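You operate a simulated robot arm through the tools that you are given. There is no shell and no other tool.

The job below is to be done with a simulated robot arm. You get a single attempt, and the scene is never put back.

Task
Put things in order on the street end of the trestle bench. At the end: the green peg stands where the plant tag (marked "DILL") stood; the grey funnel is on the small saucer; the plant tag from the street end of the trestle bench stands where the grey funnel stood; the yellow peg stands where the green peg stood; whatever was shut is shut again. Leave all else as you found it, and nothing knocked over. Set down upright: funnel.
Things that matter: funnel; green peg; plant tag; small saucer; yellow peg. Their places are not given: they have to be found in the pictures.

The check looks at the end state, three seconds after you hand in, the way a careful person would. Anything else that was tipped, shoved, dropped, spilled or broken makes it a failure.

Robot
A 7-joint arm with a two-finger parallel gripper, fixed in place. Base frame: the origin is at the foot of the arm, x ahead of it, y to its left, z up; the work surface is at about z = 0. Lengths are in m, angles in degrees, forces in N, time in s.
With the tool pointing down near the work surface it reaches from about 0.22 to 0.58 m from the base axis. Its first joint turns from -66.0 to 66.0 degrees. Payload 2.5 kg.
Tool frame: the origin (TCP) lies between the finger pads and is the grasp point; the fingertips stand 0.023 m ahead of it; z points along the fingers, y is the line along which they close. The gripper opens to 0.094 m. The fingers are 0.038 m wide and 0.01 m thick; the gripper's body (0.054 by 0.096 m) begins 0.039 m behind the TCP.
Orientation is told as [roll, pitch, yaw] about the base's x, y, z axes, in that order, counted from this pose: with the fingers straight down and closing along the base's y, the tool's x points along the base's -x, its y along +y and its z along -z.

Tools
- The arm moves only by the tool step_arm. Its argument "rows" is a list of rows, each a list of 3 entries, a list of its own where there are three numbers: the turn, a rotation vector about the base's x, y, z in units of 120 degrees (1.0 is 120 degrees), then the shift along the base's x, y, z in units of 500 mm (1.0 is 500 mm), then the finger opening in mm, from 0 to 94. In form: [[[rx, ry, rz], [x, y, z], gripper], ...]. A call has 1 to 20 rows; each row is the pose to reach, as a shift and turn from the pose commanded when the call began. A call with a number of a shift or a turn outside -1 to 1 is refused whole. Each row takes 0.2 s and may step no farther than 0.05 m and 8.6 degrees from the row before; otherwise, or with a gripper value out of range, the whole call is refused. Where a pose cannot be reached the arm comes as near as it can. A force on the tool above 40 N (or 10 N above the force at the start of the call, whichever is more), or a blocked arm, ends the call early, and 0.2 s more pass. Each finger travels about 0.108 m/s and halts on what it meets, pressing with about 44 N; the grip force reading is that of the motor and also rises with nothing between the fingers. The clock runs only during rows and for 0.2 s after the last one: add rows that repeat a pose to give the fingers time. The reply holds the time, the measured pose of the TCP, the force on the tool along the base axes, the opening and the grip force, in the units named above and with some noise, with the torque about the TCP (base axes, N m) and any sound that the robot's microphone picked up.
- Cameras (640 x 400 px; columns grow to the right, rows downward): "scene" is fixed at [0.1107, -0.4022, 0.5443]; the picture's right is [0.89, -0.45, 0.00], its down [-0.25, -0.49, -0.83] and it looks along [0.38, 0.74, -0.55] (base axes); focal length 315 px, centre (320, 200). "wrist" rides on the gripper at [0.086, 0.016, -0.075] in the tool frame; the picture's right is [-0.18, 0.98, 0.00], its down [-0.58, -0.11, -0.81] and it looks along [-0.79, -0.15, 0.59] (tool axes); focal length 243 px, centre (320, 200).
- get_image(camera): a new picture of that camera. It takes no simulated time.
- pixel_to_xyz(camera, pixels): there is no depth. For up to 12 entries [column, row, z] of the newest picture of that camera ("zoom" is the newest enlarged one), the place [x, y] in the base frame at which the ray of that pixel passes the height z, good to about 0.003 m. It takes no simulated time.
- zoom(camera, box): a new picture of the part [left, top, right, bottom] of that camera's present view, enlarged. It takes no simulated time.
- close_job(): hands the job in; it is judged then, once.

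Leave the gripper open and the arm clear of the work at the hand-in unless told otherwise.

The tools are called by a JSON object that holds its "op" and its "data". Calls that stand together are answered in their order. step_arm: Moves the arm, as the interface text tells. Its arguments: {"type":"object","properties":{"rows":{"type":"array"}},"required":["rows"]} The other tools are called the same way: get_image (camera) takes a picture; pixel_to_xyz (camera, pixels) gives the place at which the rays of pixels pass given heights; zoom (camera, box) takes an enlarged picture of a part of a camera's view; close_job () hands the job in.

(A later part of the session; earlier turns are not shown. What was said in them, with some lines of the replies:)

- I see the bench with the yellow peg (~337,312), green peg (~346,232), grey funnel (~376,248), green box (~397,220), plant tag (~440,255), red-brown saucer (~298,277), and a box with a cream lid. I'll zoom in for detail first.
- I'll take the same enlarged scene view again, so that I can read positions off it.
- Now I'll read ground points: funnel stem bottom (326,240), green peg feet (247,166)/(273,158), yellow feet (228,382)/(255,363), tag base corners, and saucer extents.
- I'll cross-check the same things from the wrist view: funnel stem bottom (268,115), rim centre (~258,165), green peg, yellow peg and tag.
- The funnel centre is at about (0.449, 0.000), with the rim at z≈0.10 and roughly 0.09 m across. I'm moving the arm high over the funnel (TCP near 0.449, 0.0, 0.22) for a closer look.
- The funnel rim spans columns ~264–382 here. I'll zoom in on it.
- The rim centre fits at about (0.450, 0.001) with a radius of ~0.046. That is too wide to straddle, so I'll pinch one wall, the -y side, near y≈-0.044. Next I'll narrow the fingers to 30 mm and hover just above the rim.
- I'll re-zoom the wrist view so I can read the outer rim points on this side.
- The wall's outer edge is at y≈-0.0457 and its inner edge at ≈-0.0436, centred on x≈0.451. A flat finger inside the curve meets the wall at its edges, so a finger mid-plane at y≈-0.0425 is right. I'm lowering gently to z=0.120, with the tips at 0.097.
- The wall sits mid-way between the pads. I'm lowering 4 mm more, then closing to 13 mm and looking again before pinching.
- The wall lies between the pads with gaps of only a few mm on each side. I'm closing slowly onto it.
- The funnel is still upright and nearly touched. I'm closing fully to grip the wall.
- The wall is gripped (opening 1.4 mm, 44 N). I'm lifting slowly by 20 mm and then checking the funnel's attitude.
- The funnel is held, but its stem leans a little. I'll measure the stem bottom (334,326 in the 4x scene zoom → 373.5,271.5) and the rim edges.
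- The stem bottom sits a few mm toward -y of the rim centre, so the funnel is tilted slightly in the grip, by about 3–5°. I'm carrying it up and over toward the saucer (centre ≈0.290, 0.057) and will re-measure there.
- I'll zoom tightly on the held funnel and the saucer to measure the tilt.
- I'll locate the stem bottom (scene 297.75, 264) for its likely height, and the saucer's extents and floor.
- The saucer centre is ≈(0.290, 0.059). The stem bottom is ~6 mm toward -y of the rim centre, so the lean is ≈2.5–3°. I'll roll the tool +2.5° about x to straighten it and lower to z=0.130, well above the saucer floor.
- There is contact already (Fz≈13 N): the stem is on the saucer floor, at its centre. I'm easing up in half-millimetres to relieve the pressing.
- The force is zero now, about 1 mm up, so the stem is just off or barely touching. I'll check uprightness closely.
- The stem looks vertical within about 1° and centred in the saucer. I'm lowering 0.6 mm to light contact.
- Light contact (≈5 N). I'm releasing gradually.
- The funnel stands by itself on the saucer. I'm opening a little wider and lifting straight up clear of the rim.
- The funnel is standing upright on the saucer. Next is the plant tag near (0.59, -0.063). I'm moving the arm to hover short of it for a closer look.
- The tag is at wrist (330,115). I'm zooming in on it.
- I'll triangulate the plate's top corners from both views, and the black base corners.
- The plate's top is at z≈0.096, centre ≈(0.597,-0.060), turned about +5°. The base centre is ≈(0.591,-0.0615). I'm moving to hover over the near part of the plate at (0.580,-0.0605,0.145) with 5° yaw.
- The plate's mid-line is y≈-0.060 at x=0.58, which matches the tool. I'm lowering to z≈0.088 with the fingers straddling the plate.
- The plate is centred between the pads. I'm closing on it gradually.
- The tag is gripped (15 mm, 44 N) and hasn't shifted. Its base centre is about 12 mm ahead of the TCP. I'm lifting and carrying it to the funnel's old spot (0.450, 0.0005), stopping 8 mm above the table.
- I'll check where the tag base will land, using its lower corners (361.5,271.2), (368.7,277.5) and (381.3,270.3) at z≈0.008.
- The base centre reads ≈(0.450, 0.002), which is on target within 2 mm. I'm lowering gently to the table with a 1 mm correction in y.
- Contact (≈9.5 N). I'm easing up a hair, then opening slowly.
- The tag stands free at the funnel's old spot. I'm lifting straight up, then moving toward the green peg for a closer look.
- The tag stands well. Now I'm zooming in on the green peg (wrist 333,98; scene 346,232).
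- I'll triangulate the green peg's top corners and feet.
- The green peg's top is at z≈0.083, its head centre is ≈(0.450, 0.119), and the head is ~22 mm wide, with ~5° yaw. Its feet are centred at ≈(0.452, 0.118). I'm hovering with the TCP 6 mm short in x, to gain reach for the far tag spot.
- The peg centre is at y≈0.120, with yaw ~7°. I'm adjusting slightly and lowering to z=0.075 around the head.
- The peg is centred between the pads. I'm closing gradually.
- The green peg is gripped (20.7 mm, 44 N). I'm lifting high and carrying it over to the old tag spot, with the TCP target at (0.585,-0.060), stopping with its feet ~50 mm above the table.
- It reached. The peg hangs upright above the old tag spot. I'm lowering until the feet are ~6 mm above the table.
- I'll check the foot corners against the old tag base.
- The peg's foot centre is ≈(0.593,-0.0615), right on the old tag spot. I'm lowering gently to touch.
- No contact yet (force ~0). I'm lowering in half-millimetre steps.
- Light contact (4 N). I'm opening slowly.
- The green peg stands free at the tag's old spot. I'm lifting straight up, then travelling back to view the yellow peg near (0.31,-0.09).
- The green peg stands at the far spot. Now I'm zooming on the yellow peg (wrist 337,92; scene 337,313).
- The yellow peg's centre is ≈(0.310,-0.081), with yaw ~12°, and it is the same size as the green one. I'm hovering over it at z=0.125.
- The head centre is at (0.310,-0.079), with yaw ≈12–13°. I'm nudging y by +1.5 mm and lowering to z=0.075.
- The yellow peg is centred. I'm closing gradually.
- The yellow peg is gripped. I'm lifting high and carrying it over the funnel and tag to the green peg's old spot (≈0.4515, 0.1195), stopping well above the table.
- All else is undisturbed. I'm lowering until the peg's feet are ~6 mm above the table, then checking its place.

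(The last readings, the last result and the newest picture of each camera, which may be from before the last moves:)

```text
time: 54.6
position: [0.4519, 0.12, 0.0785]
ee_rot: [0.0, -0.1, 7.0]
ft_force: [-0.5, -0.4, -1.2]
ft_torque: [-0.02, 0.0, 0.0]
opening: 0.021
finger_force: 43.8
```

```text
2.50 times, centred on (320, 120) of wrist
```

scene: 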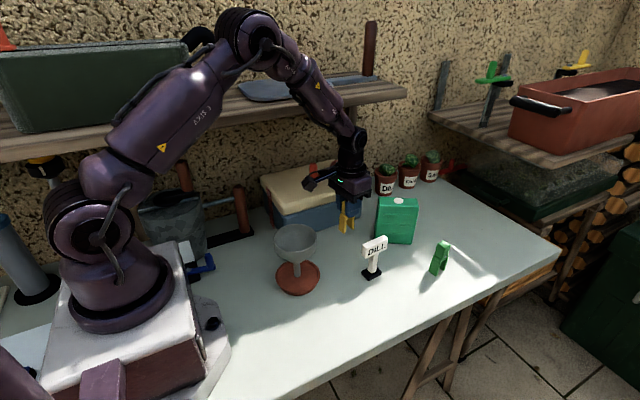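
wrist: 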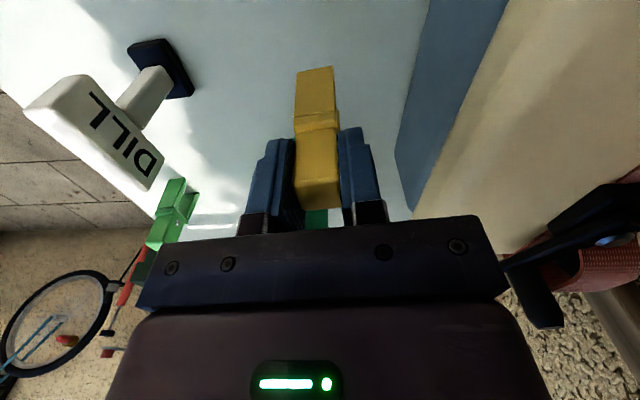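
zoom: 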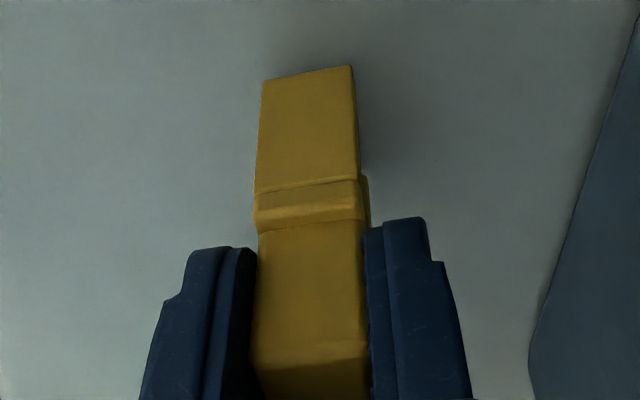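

The feet line up with where the green peg's feet were, within ~1–2 mm. I'm lowering gently.

{"op": "step_arm", "data": {"rows": [[[0, 0, 0], [0, 0, -0.006], 0], [[0, 0, 0], [0, 0, -0.0095], 0], [[0, 0, 0], [0, 0, -0.0115], 0], [[0, 0, 0], [0, 0, -0.0115], 0]]}}

```text
time: 55.6
position: [0.4528, 0.1203, 0.0746]
ee_rot: [0.0, -0.1, 7.1]
ft_force: [0.2, 0.6, -0.3]
ft_torque: [0.0, 0.0, -0.02]
opening: 0.0208
finger_force: 43.8
```

No contact yet. I'm taking half-millimetre steps down.

{"op": "step_arm", "data": {"rows": [[[0, 0, 0], [0, 0, -0.001], 0], [[0, 0, 0], [0, 0, -0.0015], 0], [[0, 0, 0], [0, 0, -0.0015], 0]]}}

```text
time: 56.4
position: [0.451, 0.1206, 0.0745]
ee_rot: [-0.1, 0.0, 7.1]
ft_force: [0.5, -0.1, 0.5]
ft_torque: [0.04, -0.07, 0.01]
opening: 0.0211
finger_force: 44.0
```

{"op": "step_arm", "data": {"rows": [[[0, 0, 0], [0, 0, -0.0008], 0], [[0, 0, 0], [0, 0, -0.0008], 0]]}}

```text
time: 57.0
position: [0.4508, 0.1189, 0.0747]
ee_rot: [0.0, 0.0, 7.1]
ft_force: [-4.5, -0.1, 11.7]
ft_torque: [0.03, 0.34, -0.02]
opening: 0.0209
finger_force: 44.1
```

Contact (11.7 N). I'm easing up 0.3 mm, then opening slowly.

{"op": "step_arm", "data": {"rows": [[[0, 0, 0], [0, 0, 0.0006], 0], [[0, 0, 0], [0, 0, 0.0006], 0], [[0, 0, 0], [0, 0, 0.0006], 20], [[0, 0, 0], [0, 0, 0.0006], 21.5], [[0, 0, 0], [0, 0, 0.0006], 23], [[0, 0, 0], [0, 0, 0.0006], 26], [[0, 0, 0], [0, 0, 0.0006], 32], [[0, 0, 0], [0, 0, 0.0006], 42], [[0, 0, 0], [0, 0, 0.0006], 42]]}}

{"op": "zoom", "data": {"camera": "scene", "box": [310, 190, 390, 260]}}

{"op": "zoom", "data": {"camera": "wrist", "box": [230, 40, 410, 200]}}

```text
time: 59.0
position: [0.4514, 0.1193, 0.0732]
ee_rot: [0.2, 0.0, 7.2]
ft_force: [0.1, 0.6, -1.0]
ft_torque: [-0.01, 0.01, 0.03]
opening: 0.0418
finger_force: 0.0
```

```text
5.71 times, centred on (350, 225) of scene
```

zoom: 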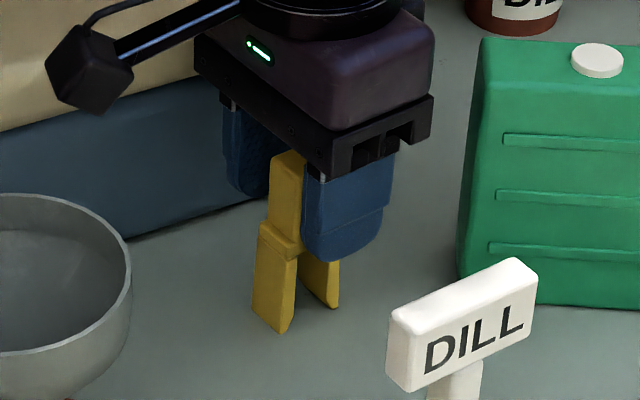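

```text
2.50 times, centred on (320, 120) of wrist
```

zoom: 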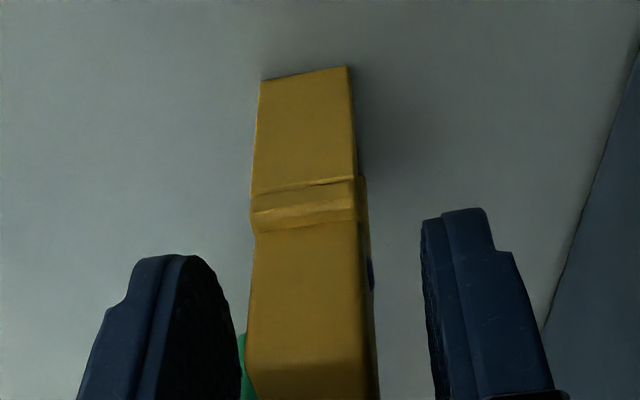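

The yellow peg stands. I'm lifting straight up, and then returning the arm toward its start pose, high and clear.

{"op": "step_arm", "data": {"rows": [[[0, 0, 0], [0, 0, 0.03], 42], [[0, 0, 0], [0, 0, 0.1], 42], [[0, 0, 0], [0, 0, 0.18], 42], [[0, 0, 0], [0, 0, 0.26], 42], [[0, 0, 0], [0, 0, 0.34], 60], [[0, 0, 0], [0, 0, 0.4], 94], [[0, 0, -0.03], [-0.08, -0.007, 0.4], 94], [[0, 0, -0.0583], [-0.16, -0.014, 0.4], 94], [[0, 0, -0.0583], [-0.24, -0.021, 0.4], 94], [[0, 0, -0.0583], [-0.258, -0.023, 0.4], 94], [[0, 0, -0.0583], [-0.258, -0.023, 0.4], 94]]}}

{"op": "get_image", "data": {"camera": "scene"}}

{"op": "get_image", "data": {"camera": "wrist"}}

{"op": "zoom", "data": {"camera": "scene", "box": [242, 180, 498, 340]}}

```text
time: 60.3
position: [0.4457, 0.1187, 0.2455]
ee_rot: [-0.5, 1.8, 6.8]
ft_force: [0.8, 0.2, -3.9]
ft_torque: [-0.14, 0.12, -0.05]
opening: 0.094
finger_force: 0.0
stopped in row 6: the force on the tool passed its limit at 94 N (the readings are from after the stop); the commanded pose is now the measured one
```

```text
taken
```

scene: 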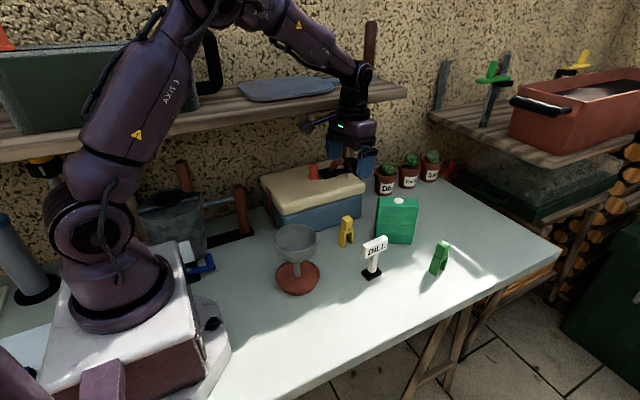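

```text
taken
```

wrist: 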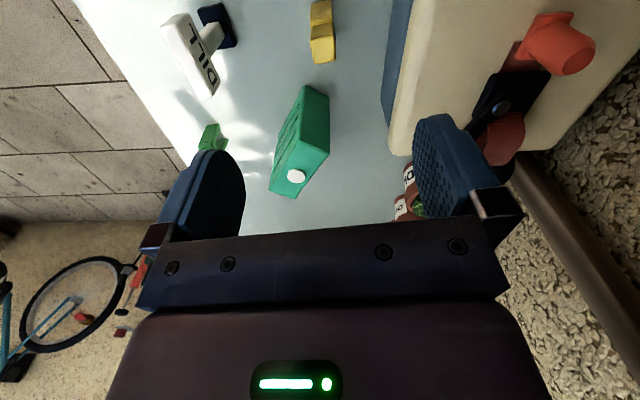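

```text
2.50 times, centred on (370, 260) of scene
```

zoom: 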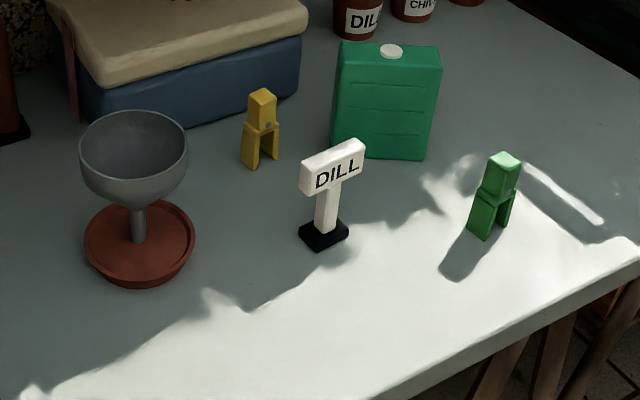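

The lift was stopped by a contact at z≈0.245: the wrist or forearm likely met the shelf edge above. The things on the bench look undisturbed. I'm looking closely at the contact area before moving.

{"op": "zoom", "data": {"camera": "scene", "box": [230, 10, 430, 190]}}

{"op": "zoom", "data": {"camera": "scene", "box": [300, 50, 420, 130]}}

```text
2.22 times, centred on (330, 100) of scene
```

zoom: 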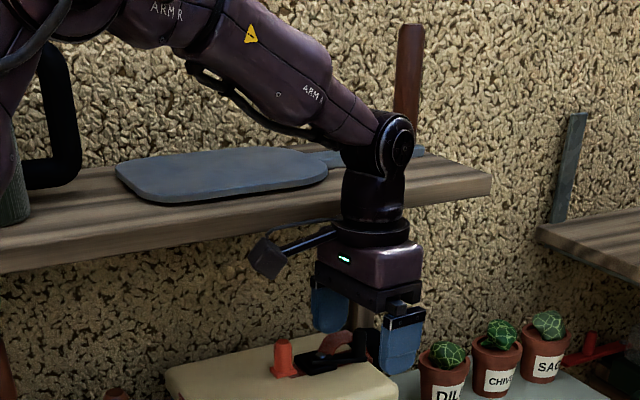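

```text
5.00 times, centred on (360, 90) of scene
```

zoom: 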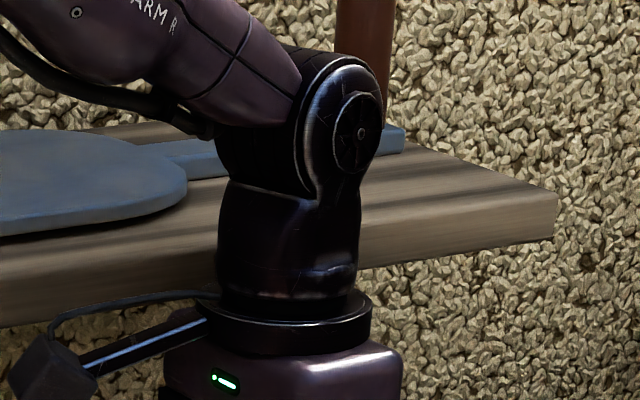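

The hand's flange met the underside of the fixed shelf's front edge. The paddle on the shelf appears in the same place as before. I'm backing straight down 20 mm, then moving away from the shelf toward -y.

{"op": "step_arm", "data": {"rows": [[[0, 0, 0], [0, 0, -0.01], 94], [[0, 0, 0], [0, 0, -0.03], 94], [[0, 0, 0], [0, 0, -0.05], 94], [[0, 0, 0], [0, 0, -0.05], 94]]}}

{"op": "zoom", "data": {"camera": "scene", "box": [300, 50, 420, 130]}}

```text
time: 61.3
position: [0.4474, 0.1192, 0.2209]
ee_rot: [-0.6, 1.7, 6.8]
ft_force: [-0.4, 0.0, 0.1]
ft_torque: [-0.01, -0.01, 0.0]
opening: 0.0938
finger_force: 0.0
```

```text
5.00 times, centred on (360, 90) of scene
```

zoom: 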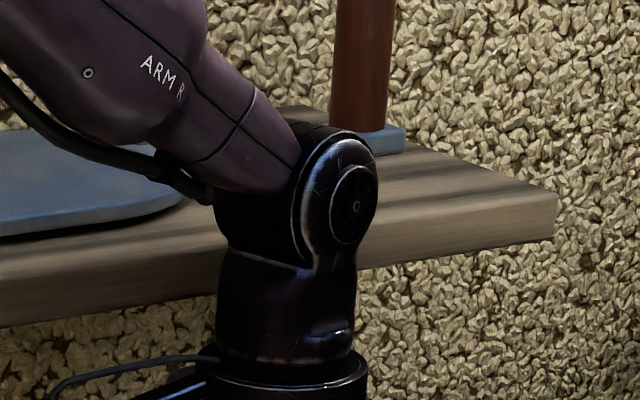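

Free of contact (force ~0), and the paddle and shelf are unchanged. I'm moving away from the shelf toward -y and -x, to a clear place above the bench, and straightening the tool.

{"op": "step_arm", "data": {"rows": [[[0, 0, 0], [-0.01, -0.07, 0], 94], [[0, 0, 0], [-0.03, -0.14, 0], 94], [[0.002, -0.007, -0.02], [-0.06, -0.21, 0.01], 94], [[0.005, -0.0142, -0.04], [-0.09, -0.28, 0.03], 94], [[0.005, -0.0142, -0.0567], [-0.13, -0.34, 0.05], 94], [[0.005, -0.0142, -0.0567], [-0.13, -0.34, 0.07], 94], [[0.005, -0.0142, -0.0567], [-0.13, -0.34, 0.07], 94]]}}

{"op": "get_image", "data": {"camera": "scene"}}

{"op": "zoom", "data": {"camera": "scene", "box": [242, 180, 498, 340]}}

{"op": "zoom", "data": {"camera": "scene", "box": [200, 10, 456, 170]}}

```text
time: 62.9
position: [0.3805, -0.0493, 0.2573]
ee_rot: [0.1, 0.0, -0.1]
ft_force: [-0.5, -0.4, 0.1]
ft_torque: [0.01, 0.0, 0.01]
opening: 0.0942
finger_force: 0.2
```

```text
taken
```

scene: 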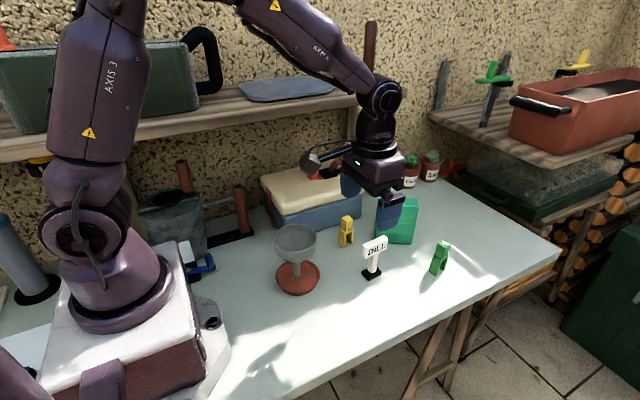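

```text
2.50 times, centred on (370, 260) of scene
```

zoom: 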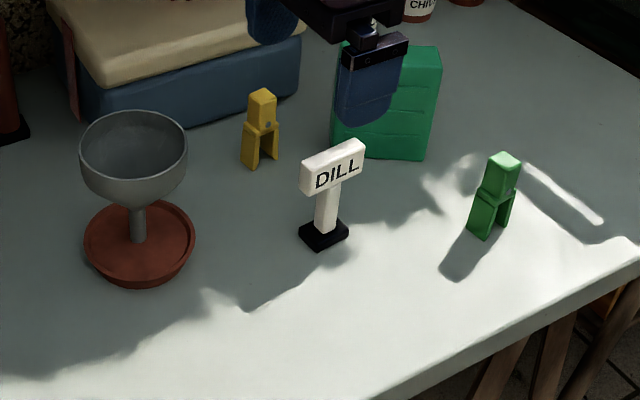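

```text
2.50 times, centred on (328, 90) of scene
```

zoom: 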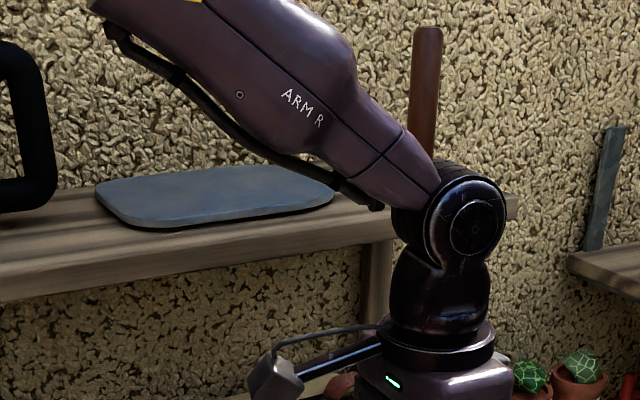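

The end state checks out:
- **Funnel:** upright on the small saucer.
- **DILL tag:** at the funnel's old spot.
- **Green peg:** at the tag's old spot.
- **Yellow peg:** at the green peg's old spot.
- **Everything else:** the lidded box is still shut, and the shelf items are where they were, including after the hand bumped the shelf edge.

The gripper is open and the arm is clear, so I'm handing in.

{"op": "close_job", "data": {}}

```text
The job is handed in.
```

The job is handed in, and the last pictures showed everything where you asked for it. I don't have the result of the check.

- **Funnel:** standing upright in the middle of the small saucer.
- **Plant tag ("DILL"):** standing where the funnel stood.
- **Green peg:** standing where the tag stood.
- **Yellow peg:** standing where the green peg stood.

Each piece is within a few millimetres of its spot, as far as I could measure from the pictures.

**Contact with the shelf:** after I set down the yellow peg, the arm rose too far. It hit something, most likely the underside of the shelf edge, and a force of 94 N stopped it. I backed it straight down and away. In the pictures before and after, nothing on the shelf or bench had moved.

I never opened the lidded box, and it is still shut. I left the gripper open and the arm raised clear of the bench.
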